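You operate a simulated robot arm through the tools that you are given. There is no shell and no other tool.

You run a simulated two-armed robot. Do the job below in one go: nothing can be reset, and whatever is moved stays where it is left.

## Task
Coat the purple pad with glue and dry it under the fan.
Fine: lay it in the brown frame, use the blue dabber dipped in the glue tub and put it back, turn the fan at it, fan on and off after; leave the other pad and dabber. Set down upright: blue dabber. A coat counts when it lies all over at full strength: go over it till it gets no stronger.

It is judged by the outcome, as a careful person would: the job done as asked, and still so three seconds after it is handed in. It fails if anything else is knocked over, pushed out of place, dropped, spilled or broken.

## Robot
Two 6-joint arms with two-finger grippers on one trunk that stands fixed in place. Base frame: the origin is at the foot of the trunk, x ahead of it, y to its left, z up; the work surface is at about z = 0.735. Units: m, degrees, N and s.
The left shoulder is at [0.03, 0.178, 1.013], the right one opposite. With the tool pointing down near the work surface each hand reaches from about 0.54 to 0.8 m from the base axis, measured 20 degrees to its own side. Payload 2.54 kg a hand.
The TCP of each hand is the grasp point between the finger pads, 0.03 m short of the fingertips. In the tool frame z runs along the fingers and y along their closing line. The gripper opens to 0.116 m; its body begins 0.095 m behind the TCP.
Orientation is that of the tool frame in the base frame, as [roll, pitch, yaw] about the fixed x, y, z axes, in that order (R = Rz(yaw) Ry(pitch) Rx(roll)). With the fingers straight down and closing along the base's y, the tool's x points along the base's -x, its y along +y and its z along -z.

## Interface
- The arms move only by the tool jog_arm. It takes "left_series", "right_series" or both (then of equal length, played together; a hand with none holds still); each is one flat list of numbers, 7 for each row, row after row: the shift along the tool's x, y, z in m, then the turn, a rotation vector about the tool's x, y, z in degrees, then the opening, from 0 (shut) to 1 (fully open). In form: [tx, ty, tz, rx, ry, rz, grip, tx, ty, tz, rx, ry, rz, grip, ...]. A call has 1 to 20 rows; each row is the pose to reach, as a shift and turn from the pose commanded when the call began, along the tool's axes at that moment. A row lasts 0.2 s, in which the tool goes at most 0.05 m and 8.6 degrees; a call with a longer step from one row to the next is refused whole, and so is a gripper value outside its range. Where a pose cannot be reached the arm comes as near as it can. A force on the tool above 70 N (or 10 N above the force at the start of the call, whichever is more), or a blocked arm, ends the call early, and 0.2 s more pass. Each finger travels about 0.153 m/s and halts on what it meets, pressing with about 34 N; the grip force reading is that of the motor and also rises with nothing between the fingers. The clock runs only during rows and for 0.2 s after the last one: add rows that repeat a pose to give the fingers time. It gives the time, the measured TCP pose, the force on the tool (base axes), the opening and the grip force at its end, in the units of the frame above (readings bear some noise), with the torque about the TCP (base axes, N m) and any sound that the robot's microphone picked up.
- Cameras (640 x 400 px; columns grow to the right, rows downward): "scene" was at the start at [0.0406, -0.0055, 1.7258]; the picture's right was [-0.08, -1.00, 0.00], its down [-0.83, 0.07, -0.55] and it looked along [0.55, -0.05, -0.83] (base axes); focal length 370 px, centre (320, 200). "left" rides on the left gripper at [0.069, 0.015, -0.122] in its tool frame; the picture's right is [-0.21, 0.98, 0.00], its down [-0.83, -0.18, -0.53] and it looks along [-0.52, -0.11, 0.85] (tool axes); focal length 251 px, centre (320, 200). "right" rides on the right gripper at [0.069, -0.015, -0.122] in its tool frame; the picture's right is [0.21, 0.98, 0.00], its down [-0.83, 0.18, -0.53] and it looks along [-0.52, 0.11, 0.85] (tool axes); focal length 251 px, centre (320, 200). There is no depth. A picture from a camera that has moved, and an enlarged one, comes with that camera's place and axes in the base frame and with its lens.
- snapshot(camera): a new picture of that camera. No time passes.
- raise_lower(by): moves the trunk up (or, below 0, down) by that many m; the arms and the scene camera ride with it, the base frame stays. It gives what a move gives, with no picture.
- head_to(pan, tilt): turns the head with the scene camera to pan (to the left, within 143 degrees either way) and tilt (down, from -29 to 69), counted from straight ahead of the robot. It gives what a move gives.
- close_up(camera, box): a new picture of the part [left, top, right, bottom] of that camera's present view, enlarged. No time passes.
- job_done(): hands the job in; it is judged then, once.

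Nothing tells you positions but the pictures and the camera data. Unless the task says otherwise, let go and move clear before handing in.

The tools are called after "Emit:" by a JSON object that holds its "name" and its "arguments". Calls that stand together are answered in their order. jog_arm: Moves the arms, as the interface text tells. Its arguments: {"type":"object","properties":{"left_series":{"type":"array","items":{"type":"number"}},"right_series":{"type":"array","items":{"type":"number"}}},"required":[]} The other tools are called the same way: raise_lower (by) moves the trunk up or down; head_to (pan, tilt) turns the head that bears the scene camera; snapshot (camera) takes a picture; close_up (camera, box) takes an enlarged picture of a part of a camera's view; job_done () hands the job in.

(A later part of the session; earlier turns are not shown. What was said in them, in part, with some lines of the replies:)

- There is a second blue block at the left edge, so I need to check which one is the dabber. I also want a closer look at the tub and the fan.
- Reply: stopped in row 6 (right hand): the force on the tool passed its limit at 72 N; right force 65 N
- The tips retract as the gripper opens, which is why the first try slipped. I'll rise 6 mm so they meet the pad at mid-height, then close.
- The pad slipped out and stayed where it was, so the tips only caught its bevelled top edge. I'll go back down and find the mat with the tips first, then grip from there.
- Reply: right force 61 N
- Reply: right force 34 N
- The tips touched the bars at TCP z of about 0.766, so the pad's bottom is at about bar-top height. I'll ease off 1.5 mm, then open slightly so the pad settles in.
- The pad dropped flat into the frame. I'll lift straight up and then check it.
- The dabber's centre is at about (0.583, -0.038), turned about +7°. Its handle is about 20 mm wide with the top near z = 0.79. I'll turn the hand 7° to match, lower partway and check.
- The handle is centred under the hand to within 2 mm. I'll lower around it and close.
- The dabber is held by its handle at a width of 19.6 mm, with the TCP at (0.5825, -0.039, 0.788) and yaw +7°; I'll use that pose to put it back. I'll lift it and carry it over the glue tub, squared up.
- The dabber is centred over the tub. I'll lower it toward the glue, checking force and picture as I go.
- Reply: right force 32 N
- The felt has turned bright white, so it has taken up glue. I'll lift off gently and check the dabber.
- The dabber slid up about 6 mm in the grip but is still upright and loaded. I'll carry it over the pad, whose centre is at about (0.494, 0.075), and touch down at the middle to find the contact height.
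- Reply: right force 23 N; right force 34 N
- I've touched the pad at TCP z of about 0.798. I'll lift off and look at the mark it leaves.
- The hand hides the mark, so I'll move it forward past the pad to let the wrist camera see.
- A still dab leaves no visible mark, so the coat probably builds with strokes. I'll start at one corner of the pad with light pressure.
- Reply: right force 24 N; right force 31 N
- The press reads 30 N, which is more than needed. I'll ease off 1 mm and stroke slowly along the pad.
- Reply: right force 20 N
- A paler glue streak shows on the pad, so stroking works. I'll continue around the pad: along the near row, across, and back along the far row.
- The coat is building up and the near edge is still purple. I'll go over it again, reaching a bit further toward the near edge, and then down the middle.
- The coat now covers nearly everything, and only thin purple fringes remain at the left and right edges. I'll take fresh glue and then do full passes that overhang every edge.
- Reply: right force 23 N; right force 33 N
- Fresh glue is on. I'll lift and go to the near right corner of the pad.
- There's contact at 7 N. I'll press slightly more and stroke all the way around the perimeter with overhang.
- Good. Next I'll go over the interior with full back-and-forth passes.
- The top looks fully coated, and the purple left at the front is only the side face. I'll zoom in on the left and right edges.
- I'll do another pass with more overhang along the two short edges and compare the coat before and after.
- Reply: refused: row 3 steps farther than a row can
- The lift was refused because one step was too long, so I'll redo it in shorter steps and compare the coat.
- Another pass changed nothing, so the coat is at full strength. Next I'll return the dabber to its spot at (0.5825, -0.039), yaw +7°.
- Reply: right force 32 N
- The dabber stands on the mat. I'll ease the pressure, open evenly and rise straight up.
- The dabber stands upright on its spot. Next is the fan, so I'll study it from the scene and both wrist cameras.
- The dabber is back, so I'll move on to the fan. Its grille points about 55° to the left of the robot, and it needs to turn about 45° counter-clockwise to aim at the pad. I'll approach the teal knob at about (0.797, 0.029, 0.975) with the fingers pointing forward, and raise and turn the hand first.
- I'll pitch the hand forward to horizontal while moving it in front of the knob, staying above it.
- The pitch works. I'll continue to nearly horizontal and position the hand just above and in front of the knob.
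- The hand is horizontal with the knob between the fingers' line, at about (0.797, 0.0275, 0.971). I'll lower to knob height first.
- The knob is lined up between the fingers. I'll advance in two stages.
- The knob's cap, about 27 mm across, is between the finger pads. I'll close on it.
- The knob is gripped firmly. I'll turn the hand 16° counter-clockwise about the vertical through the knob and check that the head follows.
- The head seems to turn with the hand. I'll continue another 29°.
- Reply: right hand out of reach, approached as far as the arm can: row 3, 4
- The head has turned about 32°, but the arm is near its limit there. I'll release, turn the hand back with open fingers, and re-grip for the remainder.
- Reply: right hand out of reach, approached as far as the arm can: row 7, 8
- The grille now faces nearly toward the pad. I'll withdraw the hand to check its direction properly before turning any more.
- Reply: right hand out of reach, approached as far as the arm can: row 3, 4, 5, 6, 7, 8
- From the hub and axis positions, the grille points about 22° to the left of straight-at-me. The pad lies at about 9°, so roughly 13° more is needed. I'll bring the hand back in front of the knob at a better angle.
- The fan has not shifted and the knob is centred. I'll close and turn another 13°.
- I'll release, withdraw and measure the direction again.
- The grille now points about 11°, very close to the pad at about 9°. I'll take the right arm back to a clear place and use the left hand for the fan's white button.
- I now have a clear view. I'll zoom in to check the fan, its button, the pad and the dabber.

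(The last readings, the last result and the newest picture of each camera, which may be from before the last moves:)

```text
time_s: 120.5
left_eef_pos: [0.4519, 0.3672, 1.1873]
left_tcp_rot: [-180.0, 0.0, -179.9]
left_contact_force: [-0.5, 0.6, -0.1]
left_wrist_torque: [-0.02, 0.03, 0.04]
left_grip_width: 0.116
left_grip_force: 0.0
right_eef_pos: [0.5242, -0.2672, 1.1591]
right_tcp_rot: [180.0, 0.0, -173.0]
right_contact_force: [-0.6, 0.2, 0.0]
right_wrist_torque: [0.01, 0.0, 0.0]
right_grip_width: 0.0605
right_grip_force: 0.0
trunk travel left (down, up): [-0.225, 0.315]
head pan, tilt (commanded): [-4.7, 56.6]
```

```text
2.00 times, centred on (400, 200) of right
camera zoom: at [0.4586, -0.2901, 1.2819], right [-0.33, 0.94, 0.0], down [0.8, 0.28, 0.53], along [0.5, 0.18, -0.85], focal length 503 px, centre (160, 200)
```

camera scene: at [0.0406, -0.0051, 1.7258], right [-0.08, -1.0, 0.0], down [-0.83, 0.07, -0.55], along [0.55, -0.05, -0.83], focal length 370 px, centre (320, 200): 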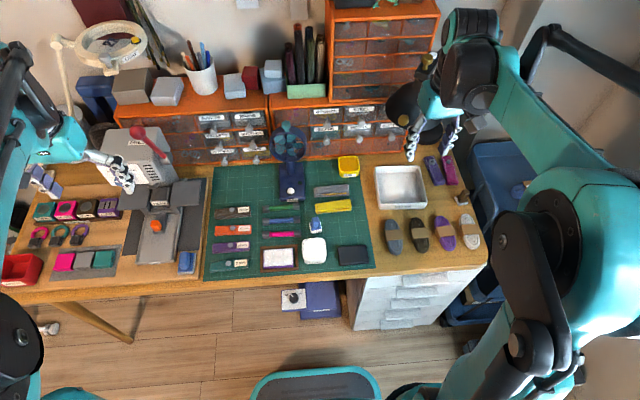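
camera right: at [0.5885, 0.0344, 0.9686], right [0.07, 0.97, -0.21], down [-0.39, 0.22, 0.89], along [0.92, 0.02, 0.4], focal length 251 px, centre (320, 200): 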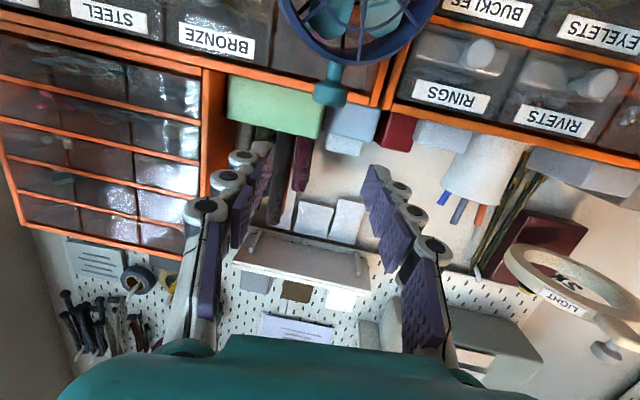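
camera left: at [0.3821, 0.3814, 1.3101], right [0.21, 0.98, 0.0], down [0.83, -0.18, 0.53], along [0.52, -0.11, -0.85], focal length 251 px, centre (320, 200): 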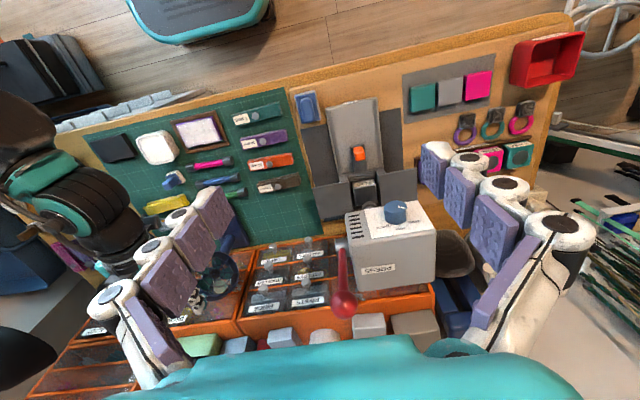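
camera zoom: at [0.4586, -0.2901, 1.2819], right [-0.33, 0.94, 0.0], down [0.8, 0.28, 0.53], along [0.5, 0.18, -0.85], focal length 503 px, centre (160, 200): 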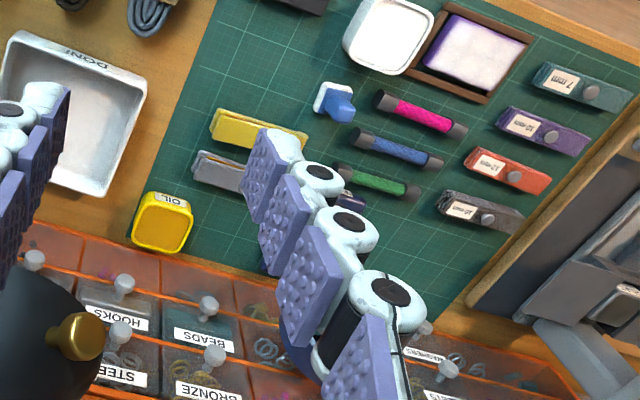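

Emit:
{"name": "close_up", "arguments": {"camera": "scene", "box": [276, 118, 310, 164]}}

Emit:
{"name": "close_up", "arguments": {"camera": "left", "box": [190, 230, 240, 300]}}

```text
8.70 times, centred on (293, 141) of scene
camera zoom: at [0.0406, -0.0051, 1.7258], right [-0.08, -1.0, 0.0], down [-0.83, 0.07, -0.55], along [0.55, -0.05, -0.83], focal length 3217 px, centre (555, 713)
```

zoom: 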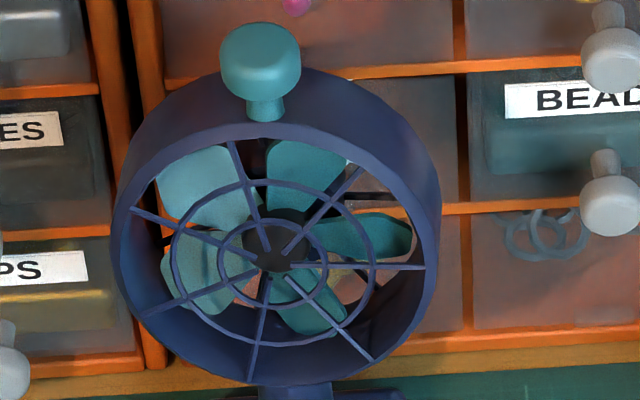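

```text
5.71 times, centred on (215, 265) of left
camera zoom: at [0.3827, 0.3817, 1.3098], right [0.21, 0.98, 0.0], down [0.83, -0.18, 0.53], along [0.52, -0.11, -0.85], focal length 1437 px, centre (920, -171)
```

zoom: 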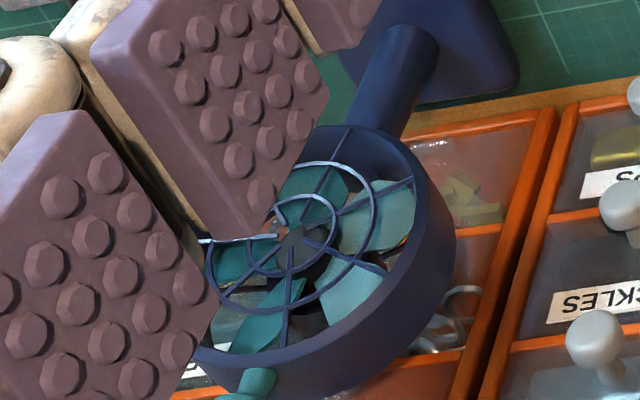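

The fan's grille centre now points at about 8–10°, right at the pad, and the fan base hasn't moved. The white button is at about (0.710, 0.031). I'll bring the left hand in with closed fingers, tilted 30° so the gripper stays clear of the fan ring.

Emit:
{"name": "jog_arm", "arguments": {"left_series": [-0.0233, -0.0341, 0.0187, 0, -3.33, 0, 0.6, -0.0466, -0.0682, 0.0374, 0, -6.67, 0, 0.3, -0.0699, -0.1023, 0.0561, 0, -10, 0, 0, -0.0932, -0.1364, 0.0748, 0, -13.3, 0, 0, -0.1165, -0.1705, 0.0935, 0, -16.7, 0, 0, -0.1398, -0.2046, 0.1122, 0, -20, 0, 0, -0.1631, -0.2387, 0.1309, 0, -23.3, 0, 0, -0.1864, -0.2728, 0.1496, 0, -26.7, 0, 0, -0.209, -0.307, 0.168, 0, -30, 0, 0, -0.209, -0.307, 0.168, 0, -30, 0, 0]}}

Emit:
{"name": "snapshot", "arguments": {"camera": "scene"}}

Emit:
{"name": "snapshot", "arguments": {"camera": "left"}}

```text
time_s: 122.8
left_eef_pos: [0.661, 0.0628, 1.0209]
left_tcp_rot: [180.0, 30.0, -180.0]
left_contact_force: [-0.6, 0.7, 0.4]
left_wrist_torque: [-0.02, -0.05, -0.02]
left_grip_width: 0.0
left_grip_force: 29.2
right_eef_pos: [0.5258, -0.2663, 1.16]
right_tcp_rot: [180.0, 0.1, -173.1]
right_contact_force: [0.6, 0.9, 0.8]
right_wrist_torque: [-0.01, -0.03, 0.01]
right_grip_width: 0.0602
right_grip_force: 0.0
trunk travel left (down, up): [-0.225, 0.315]
head pan, tilt (commanded): [-4.7, 56.6]
```

```text
taken
camera scene: at [0.0398, -0.0046, 1.7258], right [-0.08, -1.0, 0.0], down [-0.83, 0.07, -0.55], along [0.55, -0.05, -0.83], focal length 370 px, centre (320, 200)
```

scene: 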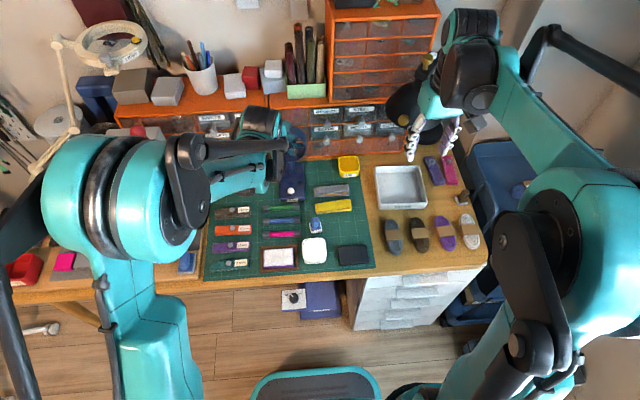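

```text
taken
camera left: at [0.5398, 0.0783, 1.0909], right [0.19, 0.98, 0.11], down [0.45, -0.18, 0.88], along [0.87, -0.12, -0.47], focal length 251 px, centre (320, 200)
```

left: 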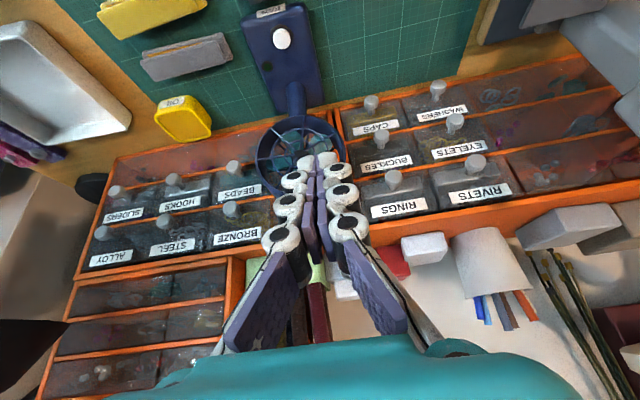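

The hand is poised and the button shows at (0.7085, 0.032). I'll move to just above it.

Emit:
{"name": "jog_arm", "arguments": {"left_series": [0.0106, -0.0078, 0.0404, 0, 0, 0, 0, 0.0212, -0.0155, 0.0807, 0, 0, 0, 0, 0.0318, -0.0233, 0.121, 0, 0, 0, 0, 0.0424, -0.031, 0.1614, 0, 0, 0, 0, 0.0424, -0.031, 0.1614, 0, 0, 0, 0]}}

Emit:
{"name": "snapshot", "arguments": {"camera": "left"}}

Emit:
{"name": "close_up", "arguments": {"camera": "scene", "box": [240, 100, 340, 220]}}

```text
time_s: 124.0
left_eef_pos: [0.7041, 0.0294, 0.8575]
left_tcp_rot: [179.9, 30.0, 180.0]
left_contact_force: [0.5, 0.3, -0.9]
left_wrist_torque: [0.0, -0.02, 0.01]
left_grip_width: 0.0
left_grip_force: 28.2
right_eef_pos: [0.5245, -0.2661, 1.1597]
right_tcp_rot: [180.0, 0.1, -173.0]
right_contact_force: [-0.2, 0.3, -0.3]
right_wrist_torque: [0.03, -0.02, 0.02]
right_grip_width: 0.0603
right_grip_force: 0.0
trunk travel left (down, up): [-0.225, 0.315]
head pan, tilt (commanded): [-4.7, 56.6]
```

```text
taken
camera left: at [0.5832, 0.0446, 0.929], right [0.19, 0.98, 0.11], down [0.45, -0.18, 0.88], along [0.87, -0.11, -0.47], focal length 251 px, centre (320, 200)
```

left: 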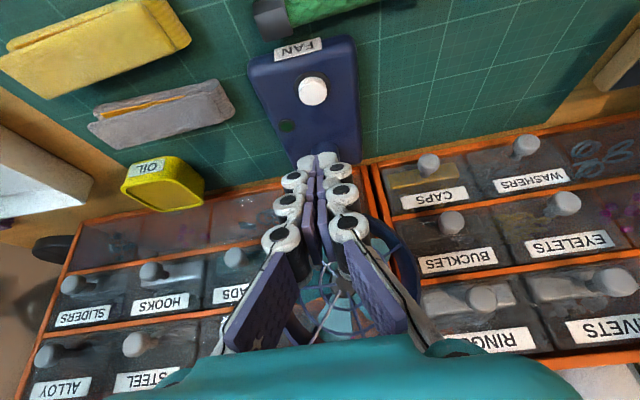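

```text
3.33 times, centred on (290, 160) of scene
camera zoom: at [0.0398, -0.0053, 1.7259], right [-0.08, -1.0, 0.0], down [-0.83, 0.07, -0.55], along [0.55, -0.05, -0.83], focal length 1233 px, centre (420, 333)
```

zoom: 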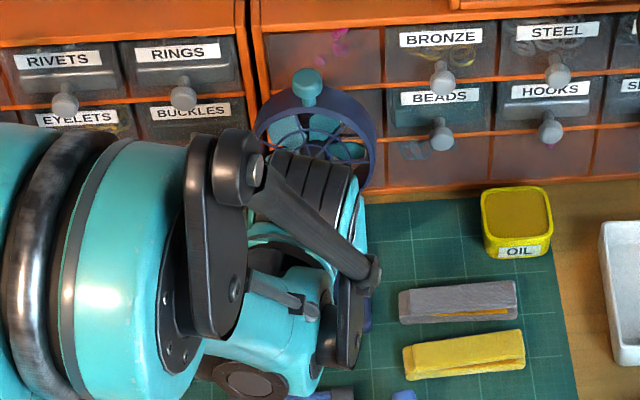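

Emit:
{"name": "jog_arm", "arguments": {"left_series": [0.0125, 0.001, 0.0217, 0, 0, 0, 0, 0.0225, 0.002, 0.039, 0, 0, 0, 0, 0.0225, 0.002, 0.039, 0, 0, 0, 0]}}

Emit:
{"name": "close_up", "arguments": {"camera": "left", "box": [240, 60, 400, 200]}}

```text
time_s: 124.8
left_eef_pos: [0.7038, 0.0312, 0.8139]
left_tcp_rot: [180.0, 30.0, -180.0]
left_contact_force: [-0.9, 0.2, 0.3]
left_wrist_torque: [0.03, 0.01, 0.01]
left_grip_width: 0.0
left_grip_force: 28.6
right_eef_pos: [0.526, -0.2674, 1.1601]
right_tcp_rot: [-180.0, 0.1, -173.1]
right_contact_force: [-0.1, -0.3, -0.3]
right_wrist_torque: [0.0, 0.03, 0.02]
right_grip_width: 0.0601
right_grip_force: 0.0
trunk travel left (down, up): [-0.225, 0.315]
head pan, tilt (commanded): [-4.7, 56.6]
```

```text
2.86 times, centred on (320, 130) of left
camera zoom: at [0.5832, 0.0459, 0.8851], right [0.19, 0.98, 0.11], down [0.45, -0.18, 0.88], along [0.87, -0.11, -0.47], focal length 718 px, centre (320, 400)
```

zoom: 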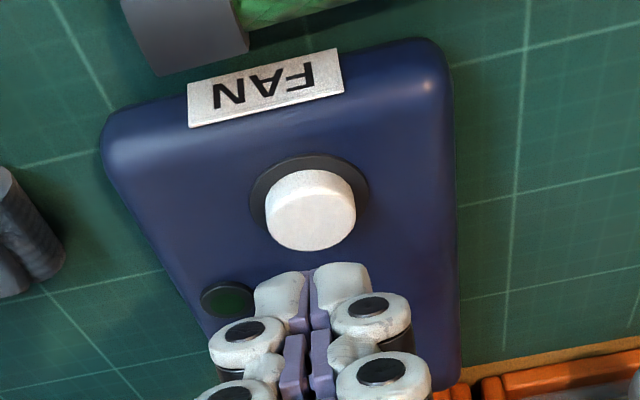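

The tip will land on the button's centre. I'll press down in small steps.

Emit:
{"name": "jog_arm", "arguments": {"left_series": [0.002, 0.001, 0.0035, 0, 0, 0, 0, 0.005, 0.001, 0.0087, 0, 0, 0, 0, 0.005, 0.001, 0.0087, 0, 0, 0, 0]}}

Emit:
{"name": "jog_arm", "arguments": {"left_series": [0.001, 0, 0.0017, 0, 0, 0, 0, 0.001, 0, 0.0017, 0, 0, 0, 0]}}

Emit:
{"name": "close_up", "arguments": {"camera": "left", "box": [240, 60, 400, 200]}}

```text
time_s: 125.5
left_eef_pos: [0.7046, 0.0323, 0.8038]
left_tcp_rot: [179.9, 30.0, -180.0]
left_contact_force: [-0.6, 0.7, -1.0]
left_wrist_torque: [-0.01, 0.0, 0.01]
left_grip_width: 0.0
left_grip_force: 28.8
right_eef_pos: [0.5247, -0.2662, 1.1602]
right_tcp_rot: [-180.0, 0.0, -173.0]
right_contact_force: [0.6, -0.4, 0.1]
right_wrist_torque: [-0.01, 0.0, -0.02]
right_grip_width: 0.0603
right_grip_force: 0.1
trunk travel left (down, up): [-0.225, 0.315]
head pan, tilt (commanded): [-4.7, 56.6]
```

```text
time_s: 126.2
left_eef_pos: [0.7052, 0.0307, 0.801]
left_tcp_rot: [-180.0, 29.9, 180.0]
left_contact_force: [-0.3, 0.2, -0.1]
left_wrist_torque: [0.02, -0.01, -0.02]
left_grip_width: 0.0
left_grip_force: 28.7
right_eef_pos: [0.5257, -0.2665, 1.1601]
right_tcp_rot: [-180.0, 0.1, -173.0]
right_contact_force: [0.0, 0.2, -0.1]
right_wrist_torque: [0.04, -0.03, 0.02]
right_grip_width: 0.0601
right_grip_force: 0.0
trunk travel left (down, up): [-0.225, 0.315]
head pan, tilt (commanded): [-4.7, 56.6]
```

```text
2.86 times, centred on (320, 130) of left
camera zoom: at [0.5843, 0.0466, 0.8726], right [0.19, 0.98, 0.11], down [0.45, -0.18, 0.88], along [0.87, -0.11, -0.47], focal length 718 px, centre (320, 400)
```

zoom: 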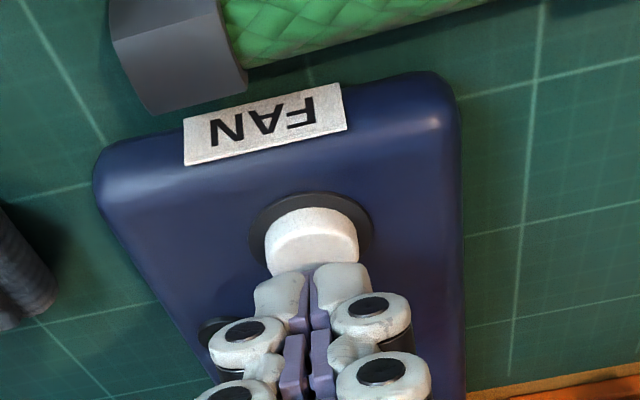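

Emit:
{"name": "jog_arm", "arguments": {"left_series": [0.0036, 0, 0.0002, 0, 0, 0, 0, 0.0036, 0, 0.0002, 0, 0, 0, 0]}}

Emit:
{"name": "jog_arm", "arguments": {"left_series": [0.001, 0, 0.0017, 0, 0, 0, 0, 0.001, 0, 0.0017, 0, 0, 0, 0]}}

Emit:
{"name": "jog_arm", "arguments": {"left_series": [0.001, 0, 0.0017, 0, 0, 0, 0, 0.001, 0, 0.0017, 0, 0, 0, 0]}}

Emit:
{"name": "close_up", "arguments": {"camera": "left", "box": [240, 60, 400, 200]}}

```text
time_s: 126.8
left_eef_pos: [0.702, 0.0321, 0.7994]
left_tcp_rot: [-180.0, 30.1, -180.0]
left_contact_force: [0.4, 0.9, -0.3]
left_wrist_torque: [-0.01, 0.03, -0.04]
left_grip_width: 0.0
left_grip_force: 28.6
right_eef_pos: [0.5255, -0.2663, 1.1597]
right_tcp_rot: [179.9, 0.1, -173.0]
right_contact_force: [-0.1, 0.0, 0.3]
right_wrist_torque: [-0.03, 0.0, 0.0]
right_grip_width: 0.0604
right_grip_force: 0.0
trunk travel left (down, up): [-0.225, 0.315]
head pan, tilt (commanded): [-4.7, 56.6]
```

```text
time_s: 127.3
left_eef_pos: [0.7016, 0.0317, 0.7991]
left_tcp_rot: [180.0, 30.0, 179.9]
left_contact_force: [0.5, -0.5, -0.6]
left_wrist_torque: [-0.03, 0.03, -0.01]
left_grip_width: 0.0
left_grip_force: 28.4
right_eef_pos: [0.5266, -0.2666, 1.159]
right_tcp_rot: [-180.0, 0.1, -173.0]
right_contact_force: [-0.5, -0.7, -0.1]
right_wrist_torque: [-0.06, -0.02, -0.01]
right_grip_width: 0.0605
right_grip_force: 0.2
trunk travel left (down, up): [-0.225, 0.315]
head pan, tilt (commanded): [-4.7, 56.6]
```

```text
time_s: 128.0
left_eef_pos: [0.7011, 0.0317, 0.7958]
left_tcp_rot: [179.9, 30.1, 180.0]
left_contact_force: [0.2, -0.3, -0.3]
left_wrist_torque: [-0.01, 0.01, 0.04]
left_grip_width: 0.0
left_grip_force: 28.4
right_eef_pos: [0.5253, -0.266, 1.1601]
right_tcp_rot: [-180.0, 0.2, -173.1]
right_contact_force: [0.2, 0.6, 0.7]
right_wrist_torque: [0.02, 0.0, -0.02]
right_grip_width: 0.0603
right_grip_force: 0.1
trunk travel left (down, up): [-0.225, 0.315]
head pan, tilt (commanded): [-4.7, 56.6]
```

```text
2.86 times, centred on (320, 130) of left
camera zoom: at [0.5812, 0.0461, 0.8671], right [0.19, 0.98, 0.11], down [0.45, -0.18, 0.88], along [0.87, -0.11, -0.47], focal length 718 px, centre (320, 400)
```

zoom: 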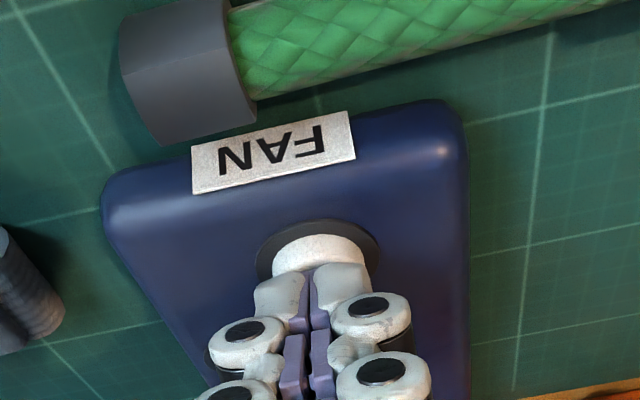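

Emit:
{"name": "jog_arm", "arguments": {"left_series": [0.001, 0, 0.0017, 0, 0, 0, 0, 0.001, 0, 0.0017, 0, 0, 0, 0]}}

Emit:
{"name": "jog_arm", "arguments": {"left_series": [0.001, 0, 0.0017, 0, 0, 0, 0, 0.001, 0, 0.0017, 0, 0, 0, 0]}}

Emit:
{"name": "jog_arm", "arguments": {"left_series": [0.001, 0, 0.0017, 0, 0, 0, 0, 0.001, 0, 0.0017, 0, 0, 0, 0]}}

Emit:
{"name": "close_up", "arguments": {"camera": "left", "box": [240, 60, 400, 200]}}

```text
time_s: 128.6
left_eef_pos: [0.7017, 0.0303, 0.7948]
left_tcp_rot: [-179.9, 30.0, 179.9]
left_contact_force: [-1.3, 0.0, 0.9]
left_wrist_torque: [0.02, -0.03, -0.01]
left_grip_width: 0.0001
left_grip_force: 29.1
right_eef_pos: [0.5259, -0.2652, 1.1596]
right_tcp_rot: [180.0, 0.1, -173.0]
right_contact_force: [-0.5, 0.6, -0.6]
right_wrist_torque: [0.03, -0.02, 0.0]
right_grip_width: 0.0602
right_grip_force: 0.0
trunk travel left (down, up): [-0.225, 0.315]
head pan, tilt (commanded): [-4.7, 56.6]
```

```text
time_s: 129.2
left_eef_pos: [0.7014, 0.0309, 0.7931]
left_tcp_rot: [180.0, 30.0, -180.0]
left_contact_force: [0.1, -0.5, 1.2]
left_wrist_torque: [-0.05, -0.03, 0.01]
left_grip_width: 0.0059
left_grip_force: 28.1
right_eef_pos: [0.5251, -0.266, 1.1599]
right_tcp_rot: [180.0, 0.0, -173.0]
right_contact_force: [-0.2, 0.1, -0.6]
right_wrist_torque: [0.01, 0.0, 0.01]
right_grip_width: 0.0602
right_grip_force: 0.1
trunk travel left (down, up): [-0.225, 0.315]
head pan, tilt (commanded): [-4.7, 56.6]
heard: click
```

```text
time_s: 129.8
left_eef_pos: [0.7008, 0.0312, 0.7908]
left_tcp_rot: [-180.0, 30.0, 180.0]
left_contact_force: [-1.0, 0.8, 2.8]
left_wrist_torque: [0.02, -0.03, 0.02]
left_grip_width: 0.0062
left_grip_force: 29.0
right_eef_pos: [0.5268, -0.2674, 1.1598]
right_tcp_rot: [-179.9, 0.1, -173.0]
right_contact_force: [-0.8, 0.4, -1.2]
right_wrist_torque: [-0.03, -0.03, -0.03]
right_grip_width: 0.0604
right_grip_force: 0.1
trunk travel left (down, up): [-0.225, 0.315]
head pan, tilt (commanded): [-4.7, 56.6]
```

```text
2.86 times, centred on (320, 130) of left
camera zoom: at [0.5805, 0.0461, 0.8613], right [0.19, 0.98, 0.11], down [0.45, -0.18, 0.88], along [0.87, -0.11, -0.47], focal length 718 px, centre (320, 400)
```

zoom: 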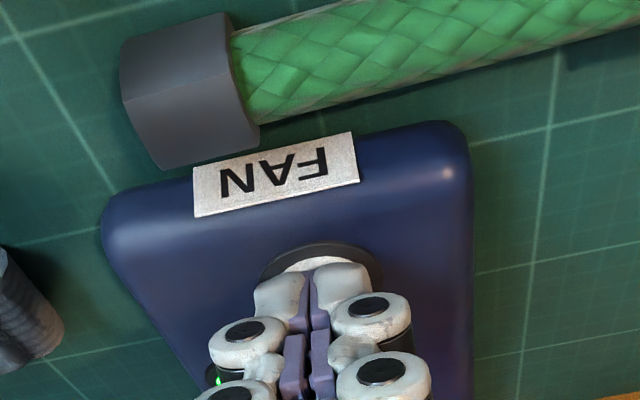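

I heard a click and the green light is on, so the fan is running. I'll lift the hand out of the airflow and watch the pad.

Emit:
{"name": "jog_arm", "arguments": {"left_series": [-0.0075, 0, -0.013, 0, 0, 0, 0, -0.025, 0, -0.0433, 0, 0, 0, 0, -0.045, 0.02, -0.078, 0, 0, 0, 0, -0.065, 0.05, -0.11, 0, 0, 0, 0, -0.08, 0.09, -0.139, 0, 0, 0, 0, -0.09, 0.13, -0.155, 0, 0, 0, 0, -0.09, 0.17, -0.155, 0, 0, 0, 0, -0.09, 0.17, -0.155, 0, 0, 0, 0]}}

Emit:
{"name": "close_up", "arguments": {"camera": "scene", "box": [240, 105, 345, 215]}}

Emit:
{"name": "close_up", "arguments": {"camera": "scene", "box": [250, 195, 380, 280]}}

Emit:
{"name": "close_up", "arguments": {"camera": "scene", "box": [262, 238, 302, 270]}}

```text
refused: row 5 steps farther than a row can; nothing moved
```

```text
3.64 times, centred on (292, 160) of scene
camera zoom: at [0.0403, -0.0056, 1.7258], right [-0.08, -1.0, 0.0], down [-0.83, 0.07, -0.55], along [0.55, -0.05, -0.83], focal length 1345 px, centre (420, 346)
```

zoom: 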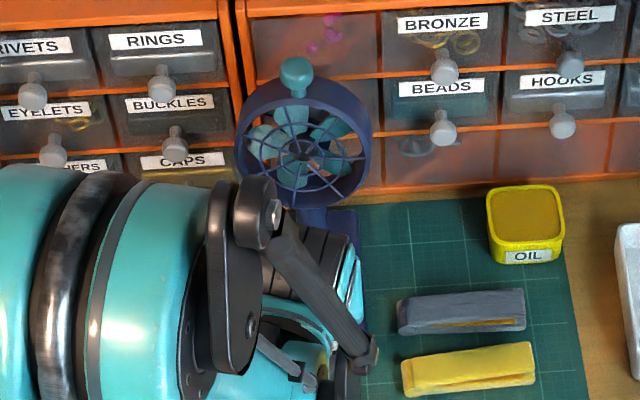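

```text
4.71 times, centred on (315, 238) of scene
camera zoom: at [0.0403, -0.0056, 1.7258], right [-0.08, -1.0, 0.0], down [-0.83, 0.07, -0.55], along [0.55, -0.05, -0.83], focal length 1741 px, centre (344, 24)
```

zoom: 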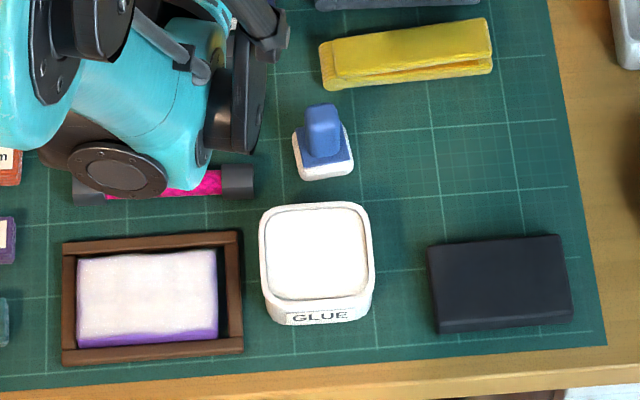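

```text
12.50 times, centred on (282, 254) of scene
camera zoom: at [0.0403, -0.0056, 1.7258], right [-0.08, -1.0, 0.0], down [-0.83, 0.07, -0.55], along [0.55, -0.05, -0.83], focal length 4625 px, centre (795, -475)
```

zoom: 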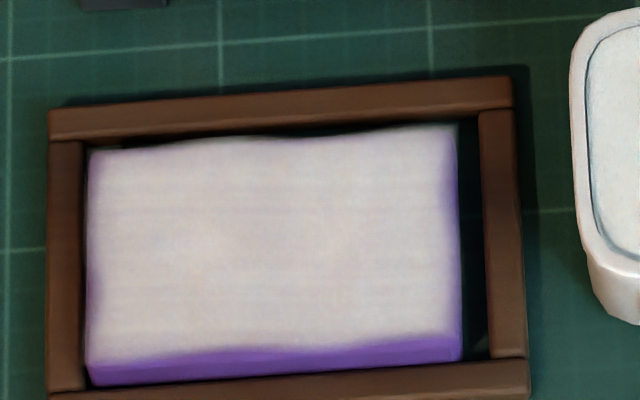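

The move was refused for step length, so I'll redo it in smaller steps.

Emit:
{"name": "jog_arm", "arguments": {"left_series": [-0.005, 0, -0.0087, 0, 0, 0, 0, -0.02, 0, -0.0346, 0, 0, 0, 0, -0.038, 0, -0.066, 0, 0, 0, 0, -0.055, 0.02, -0.095, 0, 0, 0, 0, -0.065, 0.055, -0.113, 0, 0, 0, 0, -0.075, 0.09, -0.13, 0, 0, 0, 0, -0.08, 0.13, -0.139, 0, 0, 0, 0, -0.08, 0.17, -0.139, 0, 0, 0, 0, -0.08, 0.2, -0.139, 0, 0, 0, 0]}}

Emit:
{"name": "snapshot", "arguments": {"camera": "scene"}}

Emit:
{"name": "close_up", "arguments": {"camera": "scene", "box": [262, 115, 322, 205]}}

Emit:
{"name": "close_up", "arguments": {"camera": "scene", "box": [262, 238, 302, 270]}}

```text
time_s: 131.8
left_eef_pos: [0.698, 0.2305, 0.9493]
left_tcp_rot: [-180.0, 29.9, 180.0]
left_contact_force: [0.3, -0.2, 0.0]
left_wrist_torque: [0.02, -0.01, -0.03]
left_grip_width: 0.0
left_grip_force: 28.5
right_eef_pos: [0.5262, -0.2665, 1.1607]
right_tcp_rot: [-180.0, 0.1, -172.9]
right_contact_force: [-0.6, 0.6, 0.8]
right_wrist_torque: [0.0, 0.02, 0.01]
right_grip_width: 0.0605
right_grip_force: 0.1
trunk travel left (down, up): [-0.225, 0.315]
head pan, tilt (commanded): [-4.7, 56.6]
```

```text
taken
camera scene: at [0.0408, -0.0047, 1.7258], right [-0.08, -1.0, 0.0], down [-0.83, 0.07, -0.55], along [0.55, -0.05, -0.83], focal length 370 px, centre (320, 200)
```

scene: 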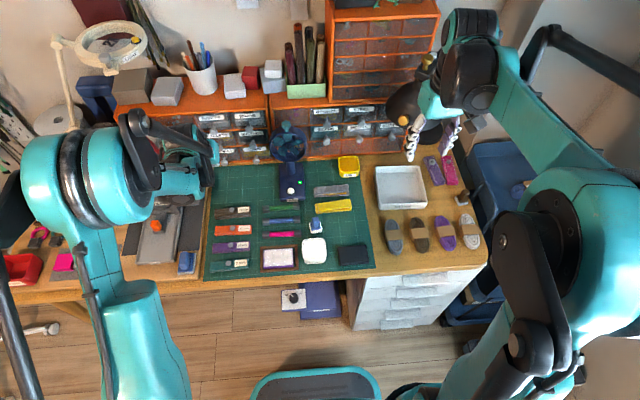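

```text
4.44 times, centred on (292, 160) of scene
camera zoom: at [0.0408, -0.0047, 1.7258], right [-0.08, -1.0, 0.0], down [-0.83, 0.07, -0.55], along [0.55, -0.05, -0.83], focal length 1644 px, centre (444, 378)
```

zoom: 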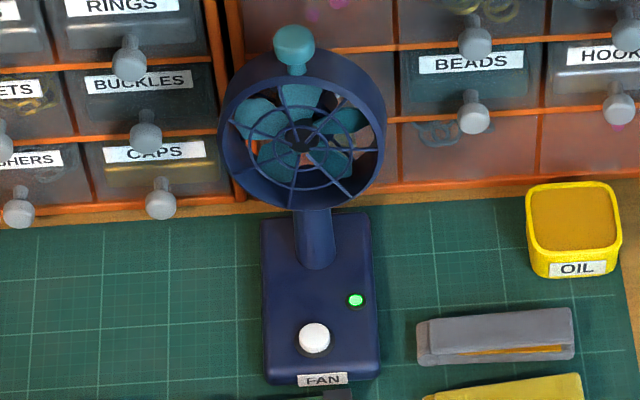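

```text
12.50 times, centred on (282, 254) of scene
camera zoom: at [0.0408, -0.0047, 1.7258], right [-0.08, -1.0, 0.0], down [-0.83, 0.07, -0.55], along [0.55, -0.05, -0.83], focal length 4625 px, centre (795, -475)
```

zoom: 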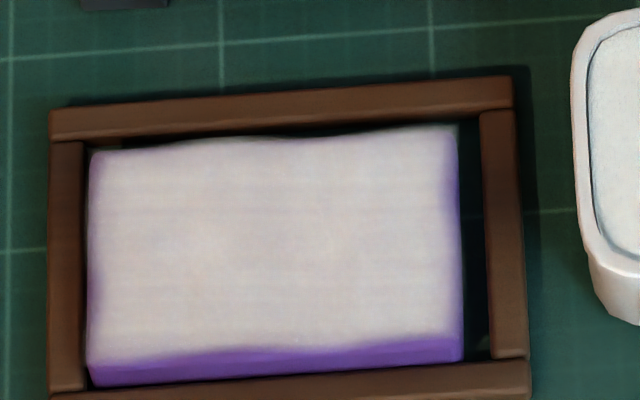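

The fan is running with its green light lit. I'll wait and watch how the coat changes.

Emit:
{"name": "jog_arm", "arguments": {"left_series": [0, 0, 0, 0, 0, 0, 0, 0, 0, 0, 0, 0, 0, 0, 0, 0, 0, 0, 0, 0, 0, 0, 0, 0, 0, 0, 0, 0, 0, 0, 0, 0, 0, 0, 0, 0, 0, 0, 0, 0, 0, 0, 0, 0, 0, 0, 0, 0, 0, 0, 0, 0, 0, 0, 0, 0, 0, 0, 0, 0, 0, 0, 0, 0, 0, 0, 0, 0, 0, 0, 0, 0, 0, 0, 0, 0, 0, 0, 0, 0, 0, 0, 0, 0, 0, 0, 0, 0, 0, 0, 0, 0, 0, 0, 0, 0, 0, 0, 0, 0, 0, 0, 0, 0, 0, 0, 0, 0, 0, 0, 0, 0, 0, 0, 0, 0, 0, 0, 0, 0, 0, 0, 0, 0, 0, 0, 0, 0, 0, 0, 0, 0, 0, 0, 0, 0, 0, 0, 0, 0]}}

Emit:
{"name": "close_up", "arguments": {"camera": "scene", "box": [262, 238, 302, 270]}}

Emit:
{"name": "close_up", "arguments": {"camera": "scene", "box": [262, 115, 322, 205]}}

```text
time_s: 135.9
left_eef_pos: [0.6992, 0.2305, 0.9496]
left_tcp_rot: [180.0, 30.0, 180.0]
left_contact_force: [-0.2, 0.2, -0.4]
left_wrist_torque: [0.01, 0.0, 0.0]
left_grip_width: 0.0
left_grip_force: 28.7
right_eef_pos: [0.5254, -0.2663, 1.1605]
right_tcp_rot: [-179.9, 0.1, -173.1]
right_contact_force: [0.9, 0.1, -0.2]
right_wrist_torque: [-0.01, -0.02, 0.02]
right_grip_width: 0.0603
right_grip_force: 0.1
trunk travel left (down, up): [-0.225, 0.315]
head pan, tilt (commanded): [-4.7, 56.6]
```

```text
12.50 times, centred on (282, 254) of scene
camera zoom: at [0.0407, -0.0055, 1.7258], right [-0.08, -1.0, 0.0], down [-0.83, 0.07, -0.55], along [0.55, -0.05, -0.83], focal length 4625 px, centre (795, -475)
```

zoom: 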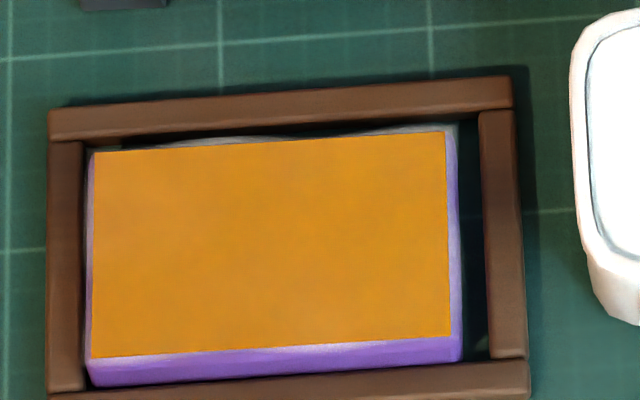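

```text
4.44 times, centred on (292, 160) of scene
camera zoom: at [0.0407, -0.0055, 1.7258], right [-0.08, -1.0, 0.0], down [-0.83, 0.07, -0.55], along [0.55, -0.05, -0.83], focal length 1644 px, centre (444, 378)
```

zoom: 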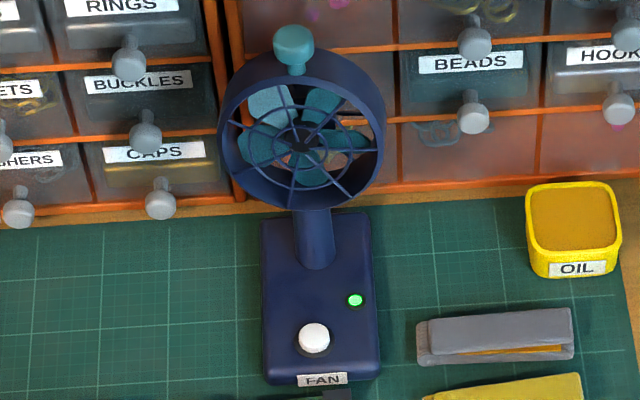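

The coat has turned an even amber all over, which looks like dried glue. I'll wait a little longer to be sure it has stopped changing.

Emit:
{"name": "jog_arm", "arguments": {"left_series": [0, 0, 0, 0, 0, 0, 0, 0, 0, 0, 0, 0, 0, 0, 0, 0, 0, 0, 0, 0, 0, 0, 0, 0, 0, 0, 0, 0, 0, 0, 0, 0, 0, 0, 0, 0, 0, 0, 0, 0, 0, 0, 0, 0, 0, 0, 0, 0, 0, 0, 0, 0, 0, 0, 0, 0, 0, 0, 0, 0, 0, 0, 0, 0, 0, 0, 0, 0, 0, 0, 0, 0, 0, 0, 0, 0, 0, 0, 0, 0, 0, 0, 0, 0, 0, 0, 0, 0, 0, 0, 0, 0, 0, 0, 0, 0, 0, 0, 0, 0, 0, 0, 0, 0, 0, 0, 0, 0, 0, 0, 0, 0, 0, 0, 0, 0, 0, 0, 0, 0, 0, 0, 0, 0, 0, 0, 0, 0, 0, 0, 0, 0, 0, 0, 0, 0, 0, 0, 0, 0]}}

Emit:
{"name": "close_up", "arguments": {"camera": "scene", "box": [262, 238, 302, 270]}}

Emit:
{"name": "close_up", "arguments": {"camera": "right", "box": [400, 80, 540, 180]}}

Emit:
{"name": "snapshot", "arguments": {"camera": "left"}}

```text
time_s: 140.2
left_eef_pos: [0.6997, 0.2309, 0.95]
left_tcp_rot: [-179.9, 30.1, -180.0]
left_contact_force: [-0.4, -0.4, -0.6]
left_wrist_torque: [-0.01, -0.01, 0.0]
left_grip_width: 0.0001
left_grip_force: 28.7
right_eef_pos: [0.525, -0.2671, 1.1609]
right_tcp_rot: [-180.0, 0.2, -173.0]
right_contact_force: [0.3, -0.3, -0.3]
right_wrist_torque: [0.02, -0.02, 0.0]
right_grip_width: 0.0601
right_grip_force: 0.1
trunk travel left (down, up): [-0.225, 0.315]
head pan, tilt (commanded): [-4.7, 56.6]
```

```text
12.50 times, centred on (282, 254) of scene
camera zoom: at [0.0407, -0.0055, 1.7258], right [-0.08, -1.0, 0.0], down [-0.83, 0.07, -0.55], along [0.55, -0.05, -0.83], focal length 4625 px, centre (795, -475)
```

zoom: 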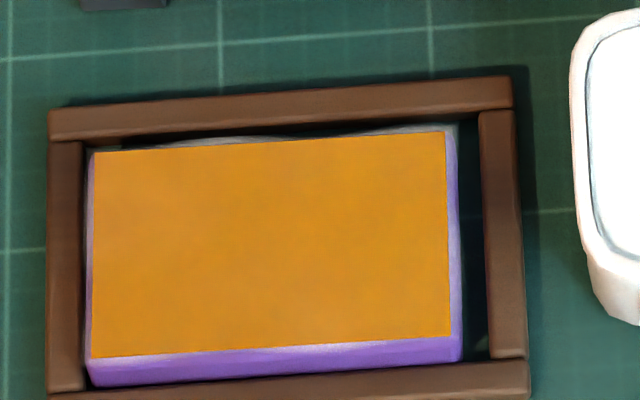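

```text
4.00 times, centred on (470, 130) of right
camera zoom: at [0.4587, -0.2902, 1.2815], right [-0.33, 0.94, 0.0], down [0.8, 0.28, 0.54], along [0.5, 0.18, -0.84], focal length 1006 px, centre (-280, 480)
```

zoom: 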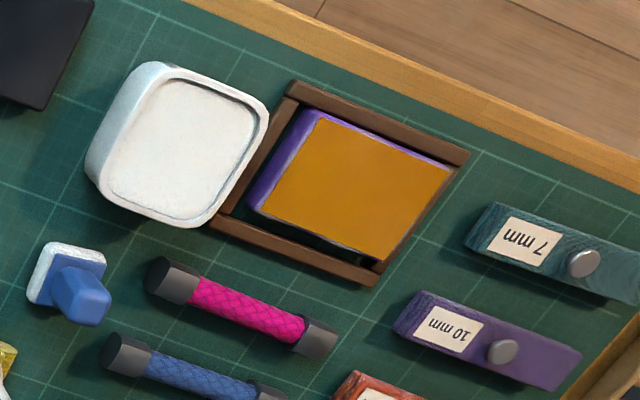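

```text
taken
camera left: at [0.5789, 0.2453, 1.0207], right [0.19, 0.98, 0.11], down [0.45, -0.18, 0.88], along [0.87, -0.11, -0.47], focal length 251 px, centre (320, 200)
```

left: 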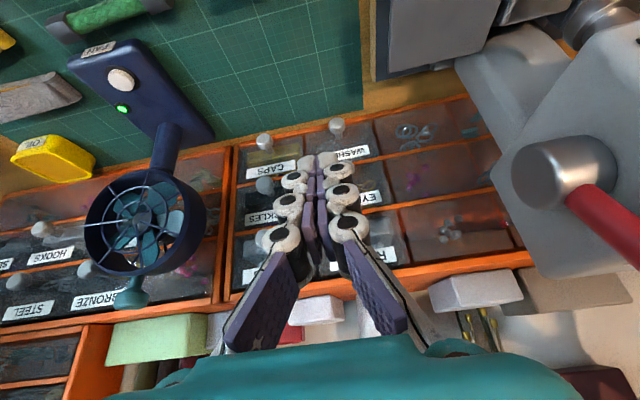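

The coat has stayed a stable, even amber, so it's dry. I'll bring the left hand back over the button to switch the fan off.

Emit:
{"name": "jog_arm", "arguments": {"left_series": [0, -0.04, 0, 0, 0, 0, 0, 0, -0.08, 0, 0, 0, 0, 0, 0, -0.12, 0, 0, 0, 0, 0, 0, -0.16, 0, 0, 0, 0, 0, 0, -0.2, 0, 0, 0, 0, 0, 0.02, -0.2, 0.0347, 0, 0, 0, 0, 0.04, -0.2, 0.0695, 0, 0, 0, 0, 0.06, -0.2, 0.1042, 0, 0, 0, 0, 0.073, -0.2, 0.1268, 0, 0, 0, 0, 0.073, -0.2, 0.1268, 0, 0, 0, 0]}}

Emit:
{"name": "close_up", "arguments": {"camera": "left", "box": [240, 60, 400, 200]}}

```text
time_s: 142.3
left_eef_pos: [0.7026, 0.0319, 0.8049]
left_tcp_rot: [179.9, 30.0, -180.0]
left_contact_force: [-0.8, 0.3, -0.1]
left_wrist_torque: [0.01, -0.01, 0.0]
left_grip_width: 0.0001
left_grip_force: 28.6
right_eef_pos: [0.5253, -0.2664, 1.1588]
right_tcp_rot: [-179.9, 0.0, -173.1]
right_contact_force: [-0.1, 0.7, 0.8]
right_wrist_torque: [-0.03, 0.03, -0.01]
right_grip_width: 0.0602
right_grip_force: 0.0
trunk travel left (down, up): [-0.225, 0.315]
head pan, tilt (commanded): [-4.7, 56.6]
```

```text
2.86 times, centred on (320, 130) of left
camera zoom: at [0.582, 0.0458, 0.8761], right [0.19, 0.98, 0.11], down [0.45, -0.18, 0.88], along [0.87, -0.11, -0.47], focal length 718 px, centre (320, 400)
```

zoom: 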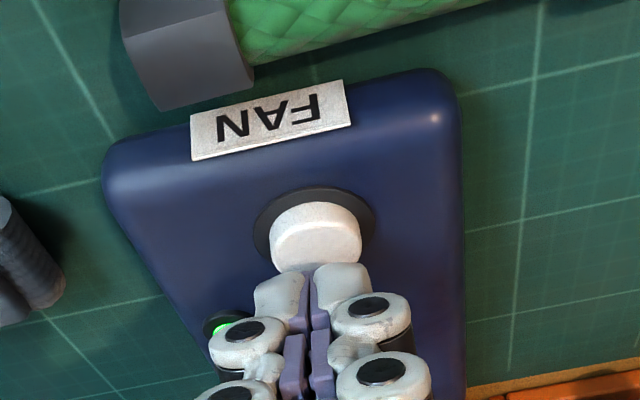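

Emit:
{"name": "jog_arm", "arguments": {"left_series": [0.002, 0, 0.0035, 0, 0, 0, 0, 0.004, 0, 0.0069, 0, 0, 0, 0, 0.004, 0, 0.0069, 0, 0, 0, 0]}}

Emit:
{"name": "jog_arm", "arguments": {"left_series": [0.001, 0, 0.0017, 0, 0, 0, 0, 0.001, 0, 0.0017, 0, 0, 0, 0]}}

Emit:
{"name": "close_up", "arguments": {"camera": "left", "box": [240, 60, 400, 200]}}

```text
time_s: 143.2
left_eef_pos: [0.7011, 0.0293, 0.7948]
left_tcp_rot: [-180.0, 30.0, 180.0]
left_contact_force: [-0.4, -0.5, -0.1]
left_wrist_torque: [0.02, -0.01, -0.03]
left_grip_width: 0.0
left_grip_force: 28.4
right_eef_pos: [0.5253, -0.2649, 1.1593]
right_tcp_rot: [-179.9, 0.1, -173.1]
right_contact_force: [0.0, 0.6, 0.1]
right_wrist_torque: [0.0, -0.03, -0.05]
right_grip_width: 0.0604
right_grip_force: 0.1
trunk travel left (down, up): [-0.225, 0.315]
head pan, tilt (commanded): [-4.7, 56.6]
```

```text
time_s: 143.8
left_eef_pos: [0.7026, 0.0307, 0.7943]
left_tcp_rot: [-179.9, 30.0, -180.0]
left_contact_force: [0.3, 1.1, 0.3]
left_wrist_torque: [-0.03, -0.02, -0.02]
left_grip_width: 0.0001
left_grip_force: 28.2
right_eef_pos: [0.5257, -0.267, 1.1604]
right_tcp_rot: [-180.0, 0.1, -172.9]
right_contact_force: [-0.2, 0.3, -0.1]
right_wrist_torque: [-0.03, -0.03, -0.01]
right_grip_width: 0.0602
right_grip_force: 0.0
trunk travel left (down, up): [-0.225, 0.315]
head pan, tilt (commanded): [-4.7, 56.6]
```

```text
2.86 times, centred on (320, 130) of left
camera zoom: at [0.5814, 0.046, 0.8654], right [0.19, 0.98, 0.11], down [0.45, -0.18, 0.88], along [0.87, -0.11, -0.47], focal length 718 px, centre (320, 400)
```

zoom: 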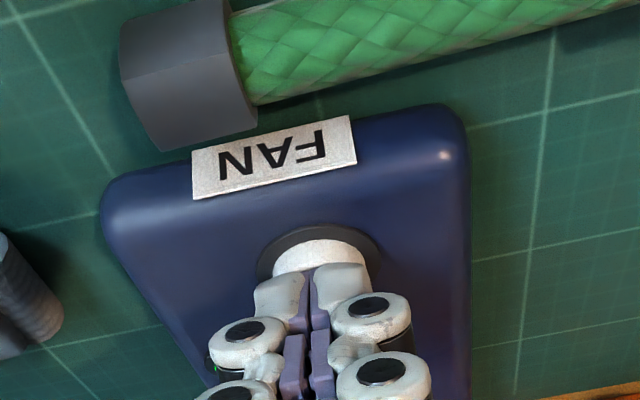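

Emit:
{"name": "jog_arm", "arguments": {"left_series": [0.001, 0, 0.0017, 0, 0, 0, 0, 0.001, 0, 0.0017, 0, 0, 0, 0]}}

```text
time_s: 144.3
left_eef_pos: [0.7006, 0.0328, 0.7914]
left_tcp_rot: [-180.0, 30.0, 180.0]
left_contact_force: [-0.1, 0.2, 1.1]
left_wrist_torque: [0.0, 0.02, 0.01]
left_grip_width: 0.006
left_grip_force: 28.5
right_eef_pos: [0.5254, -0.2667, 1.1595]
right_tcp_rot: [-180.0, 0.1, -173.0]
right_contact_force: [0.4, 0.5, 0.1]
right_wrist_torque: [-0.01, 0.01, 0.01]
right_grip_width: 0.0603
right_grip_force: 0.1
trunk travel left (down, up): [-0.225, 0.315]
head pan, tilt (commanded): [-4.7, 56.6]
heard: click
```

I heard the second click. I'll raise the left hand straight up and away, then check that the fan is off and everything is in place.

Emit:
{"name": "jog_arm", "arguments": {"left_series": [-0.005, 0, -0.0087, 0, 0, 0, 0, -0.02, 0, -0.0346, 0, 0, 0, 0, -0.038, 0, -0.066, 0, 0, 0, 0, -0.055, 0.02, -0.095, 0, 0, 0, 0, -0.065, 0.055, -0.113, 0, 0, 0, 0, -0.075, 0.09, -0.13, 0, 0, 0, 0, -0.08, 0.13, -0.139, 0, 0, 0, 0, -0.08, 0.17, -0.139, 0, 0, 0, 0, -0.08, 0.2, -0.139, 0, 0, 0, 0]}}

Emit:
{"name": "snapshot", "arguments": {"camera": "scene"}}

Emit:
{"name": "close_up", "arguments": {"camera": "scene", "box": [262, 115, 322, 205]}}

Emit:
{"name": "close_up", "arguments": {"camera": "scene", "box": [200, 160, 400, 285]}}

Emit:
{"name": "close_up", "arguments": {"camera": "scene", "box": [262, 238, 302, 270]}}

```text
time_s: 146.3
left_eef_pos: [0.7026, 0.2316, 0.9533]
left_tcp_rot: [-179.9, 30.0, 180.0]
left_contact_force: [-0.1, 0.3, -0.1]
left_wrist_torque: [-0.03, 0.0, -0.01]
left_grip_width: 0.0
left_grip_force: 29.0
right_eef_pos: [0.5261, -0.2657, 1.1601]
right_tcp_rot: [-179.9, 0.2, -172.9]
right_contact_force: [-0.7, 0.9, 0.2]
right_wrist_torque: [-0.05, 0.01, -0.02]
right_grip_width: 0.0603
right_grip_force: 0.0
trunk travel left (down, up): [-0.225, 0.315]
head pan, tilt (commanded): [-4.7, 56.6]
```

```text
taken
camera scene: at [0.0408, -0.0045, 1.7258], right [-0.08, -1.0, 0.0], down [-0.83, 0.07, -0.55], along [0.55, -0.05, -0.83], focal length 370 px, centre (320, 200)
```

scene: 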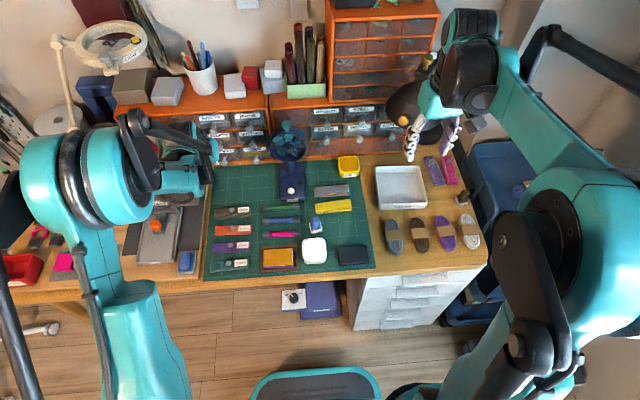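

```text
4.44 times, centred on (292, 160) of scene
camera zoom: at [0.0408, -0.0045, 1.7258], right [-0.08, -1.0, 0.0], down [-0.83, 0.07, -0.55], along [0.55, -0.05, -0.83], focal length 1644 px, centre (444, 378)
```

zoom: 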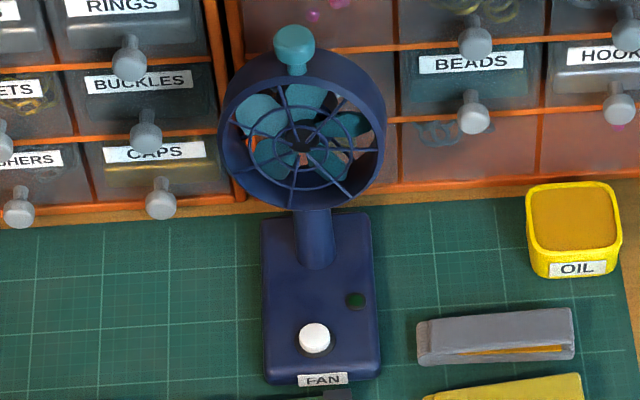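

```text
3.20 times, centred on (300, 222) of scene
camera zoom: at [0.0408, -0.0045, 1.7258], right [-0.08, -1.0, 0.0], down [-0.83, 0.07, -0.55], along [0.55, -0.05, -0.83], focal length 1184 px, centre (384, 128)
```

zoom: 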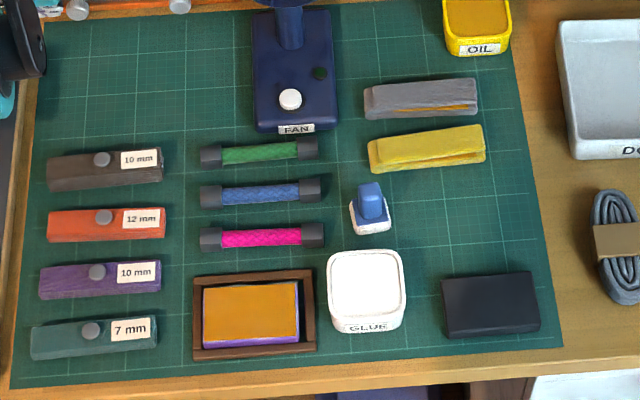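

```text
12.50 times, centred on (282, 254) of scene
camera zoom: at [0.0408, -0.0045, 1.7258], right [-0.08, -1.0, 0.0], down [-0.83, 0.07, -0.55], along [0.55, -0.05, -0.83], focal length 4625 px, centre (795, -475)
```

zoom: 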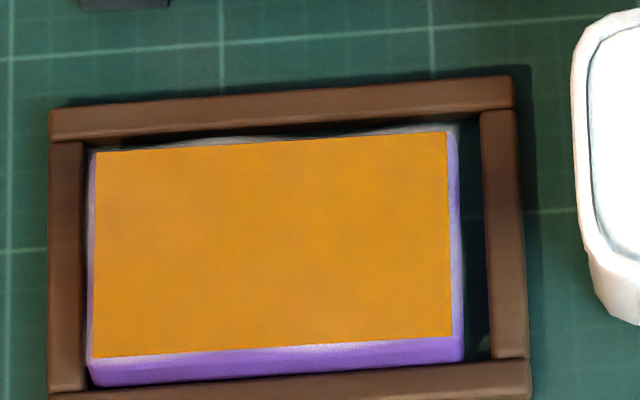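

The fan's light is dark and the blades have stopped. The dried coat lies evenly over the purple pad in the frame, the dabber stands upright in its place, and nothing else has moved. I'll draw the left hand back up to finish clear of everything.

Emit:
{"name": "jog_arm", "arguments": {"left_series": [0, 0.01, -0.04, 0, 0, 0, 0.2, 0, 0.02, -0.08, 0, 0, 0, 0.4, 0, 0.04, -0.12, 0, 0, 0, 0.5, 0, 0.06, -0.16, 0, 0, 0, 0.5, 0, 0.08, -0.2, 0, 0, 0, 0.5, 0, 0.08, -0.2, 0, 0, 0, 0.5]}}

Emit:
{"name": "snapshot", "arguments": {"camera": "scene"}}

Emit:
{"name": "close_up", "arguments": {"camera": "scene", "box": [200, 110, 400, 285]}}

```text
time_s: 147.8
left_eef_pos: [0.6004, 0.3104, 1.1264]
left_tcp_rot: [-180.0, 29.9, -180.0]
left_contact_force: [0.1, 0.9, -0.6]
left_wrist_torque: [-0.01, -0.01, 0.0]
left_grip_width: 0.0578
left_grip_force: 0.1
right_eef_pos: [0.5265, -0.266, 1.1598]
right_tcp_rot: [-180.0, 0.0, -173.0]
right_contact_force: [-0.8, 0.4, -0.2]
right_wrist_torque: [-0.01, 0.04, -0.04]
right_grip_width: 0.0601
right_grip_force: 0.1
trunk travel left (down, up): [-0.225, 0.315]
head pan, tilt (commanded): [-4.7, 56.6]
```

```text
taken
camera scene: at [0.0419, -0.0057, 1.7257], right [-0.08, -1.0, 0.0], down [-0.83, 0.07, -0.55], along [0.55, -0.05, -0.84], focal length 370 px, centre (320, 200)
```

scene: 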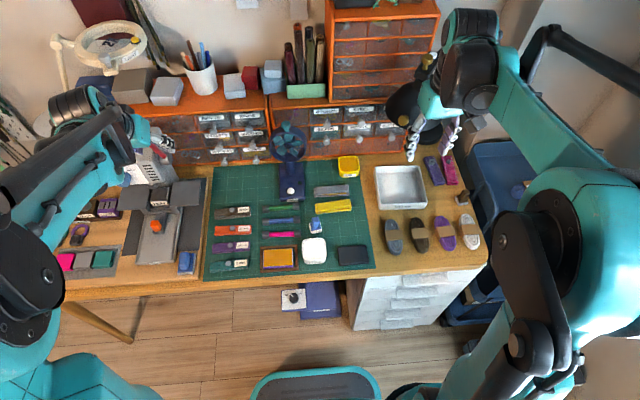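

```text
2.29 times, centred on (300, 198) of scene
camera zoom: at [0.0419, -0.0057, 1.7257], right [-0.08, -1.0, 0.0], down [-0.83, 0.07, -0.55], along [0.55, -0.05, -0.84], focal length 846 px, centre (366, 206)
```

zoom: 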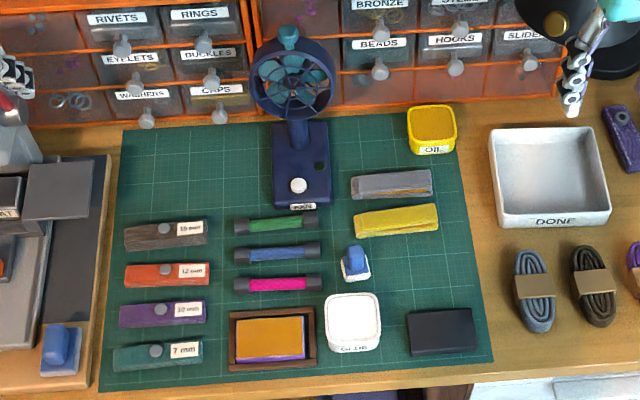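

Everything is as asked. The coated, dried pad is in the brown frame, the blue dabber is upright in its place, the fan faces the pad and is switched off, and both hands are clear. I'm handing it in.

Emit:
{"name": "job_done", "arguments": {}}

```text
The job is handed in.
```

I've coated the purple pad with glue and dried it under the fan, and the job is handed in.

- **Pad:** It lies in the brown frame. I stroked it all over with the blue dabber, dipping twice, until another pass made no visible difference. Under the fan it turned an even amber and stayed that way.
- **Dabber:** The blue dabber is back on the mat, standing upright, about 4–5 mm from where it first stood.
- **Fan:** I turned the head to face the pad; my estimate is within a few degrees. I switched it on with the white button and off again once the coat had stopped changing. Its green light is out.
- **Everything else:** The black pad and the blue block on the left tray, which I took to be the other dabber, were left alone. I saw nothing else move or spill in the final pictures.

On the first try at picking up the pad, the fingers slid onto its top and pressed with about 70 N. The second grip slipped off. The pad stayed in place both times and showed no mark.
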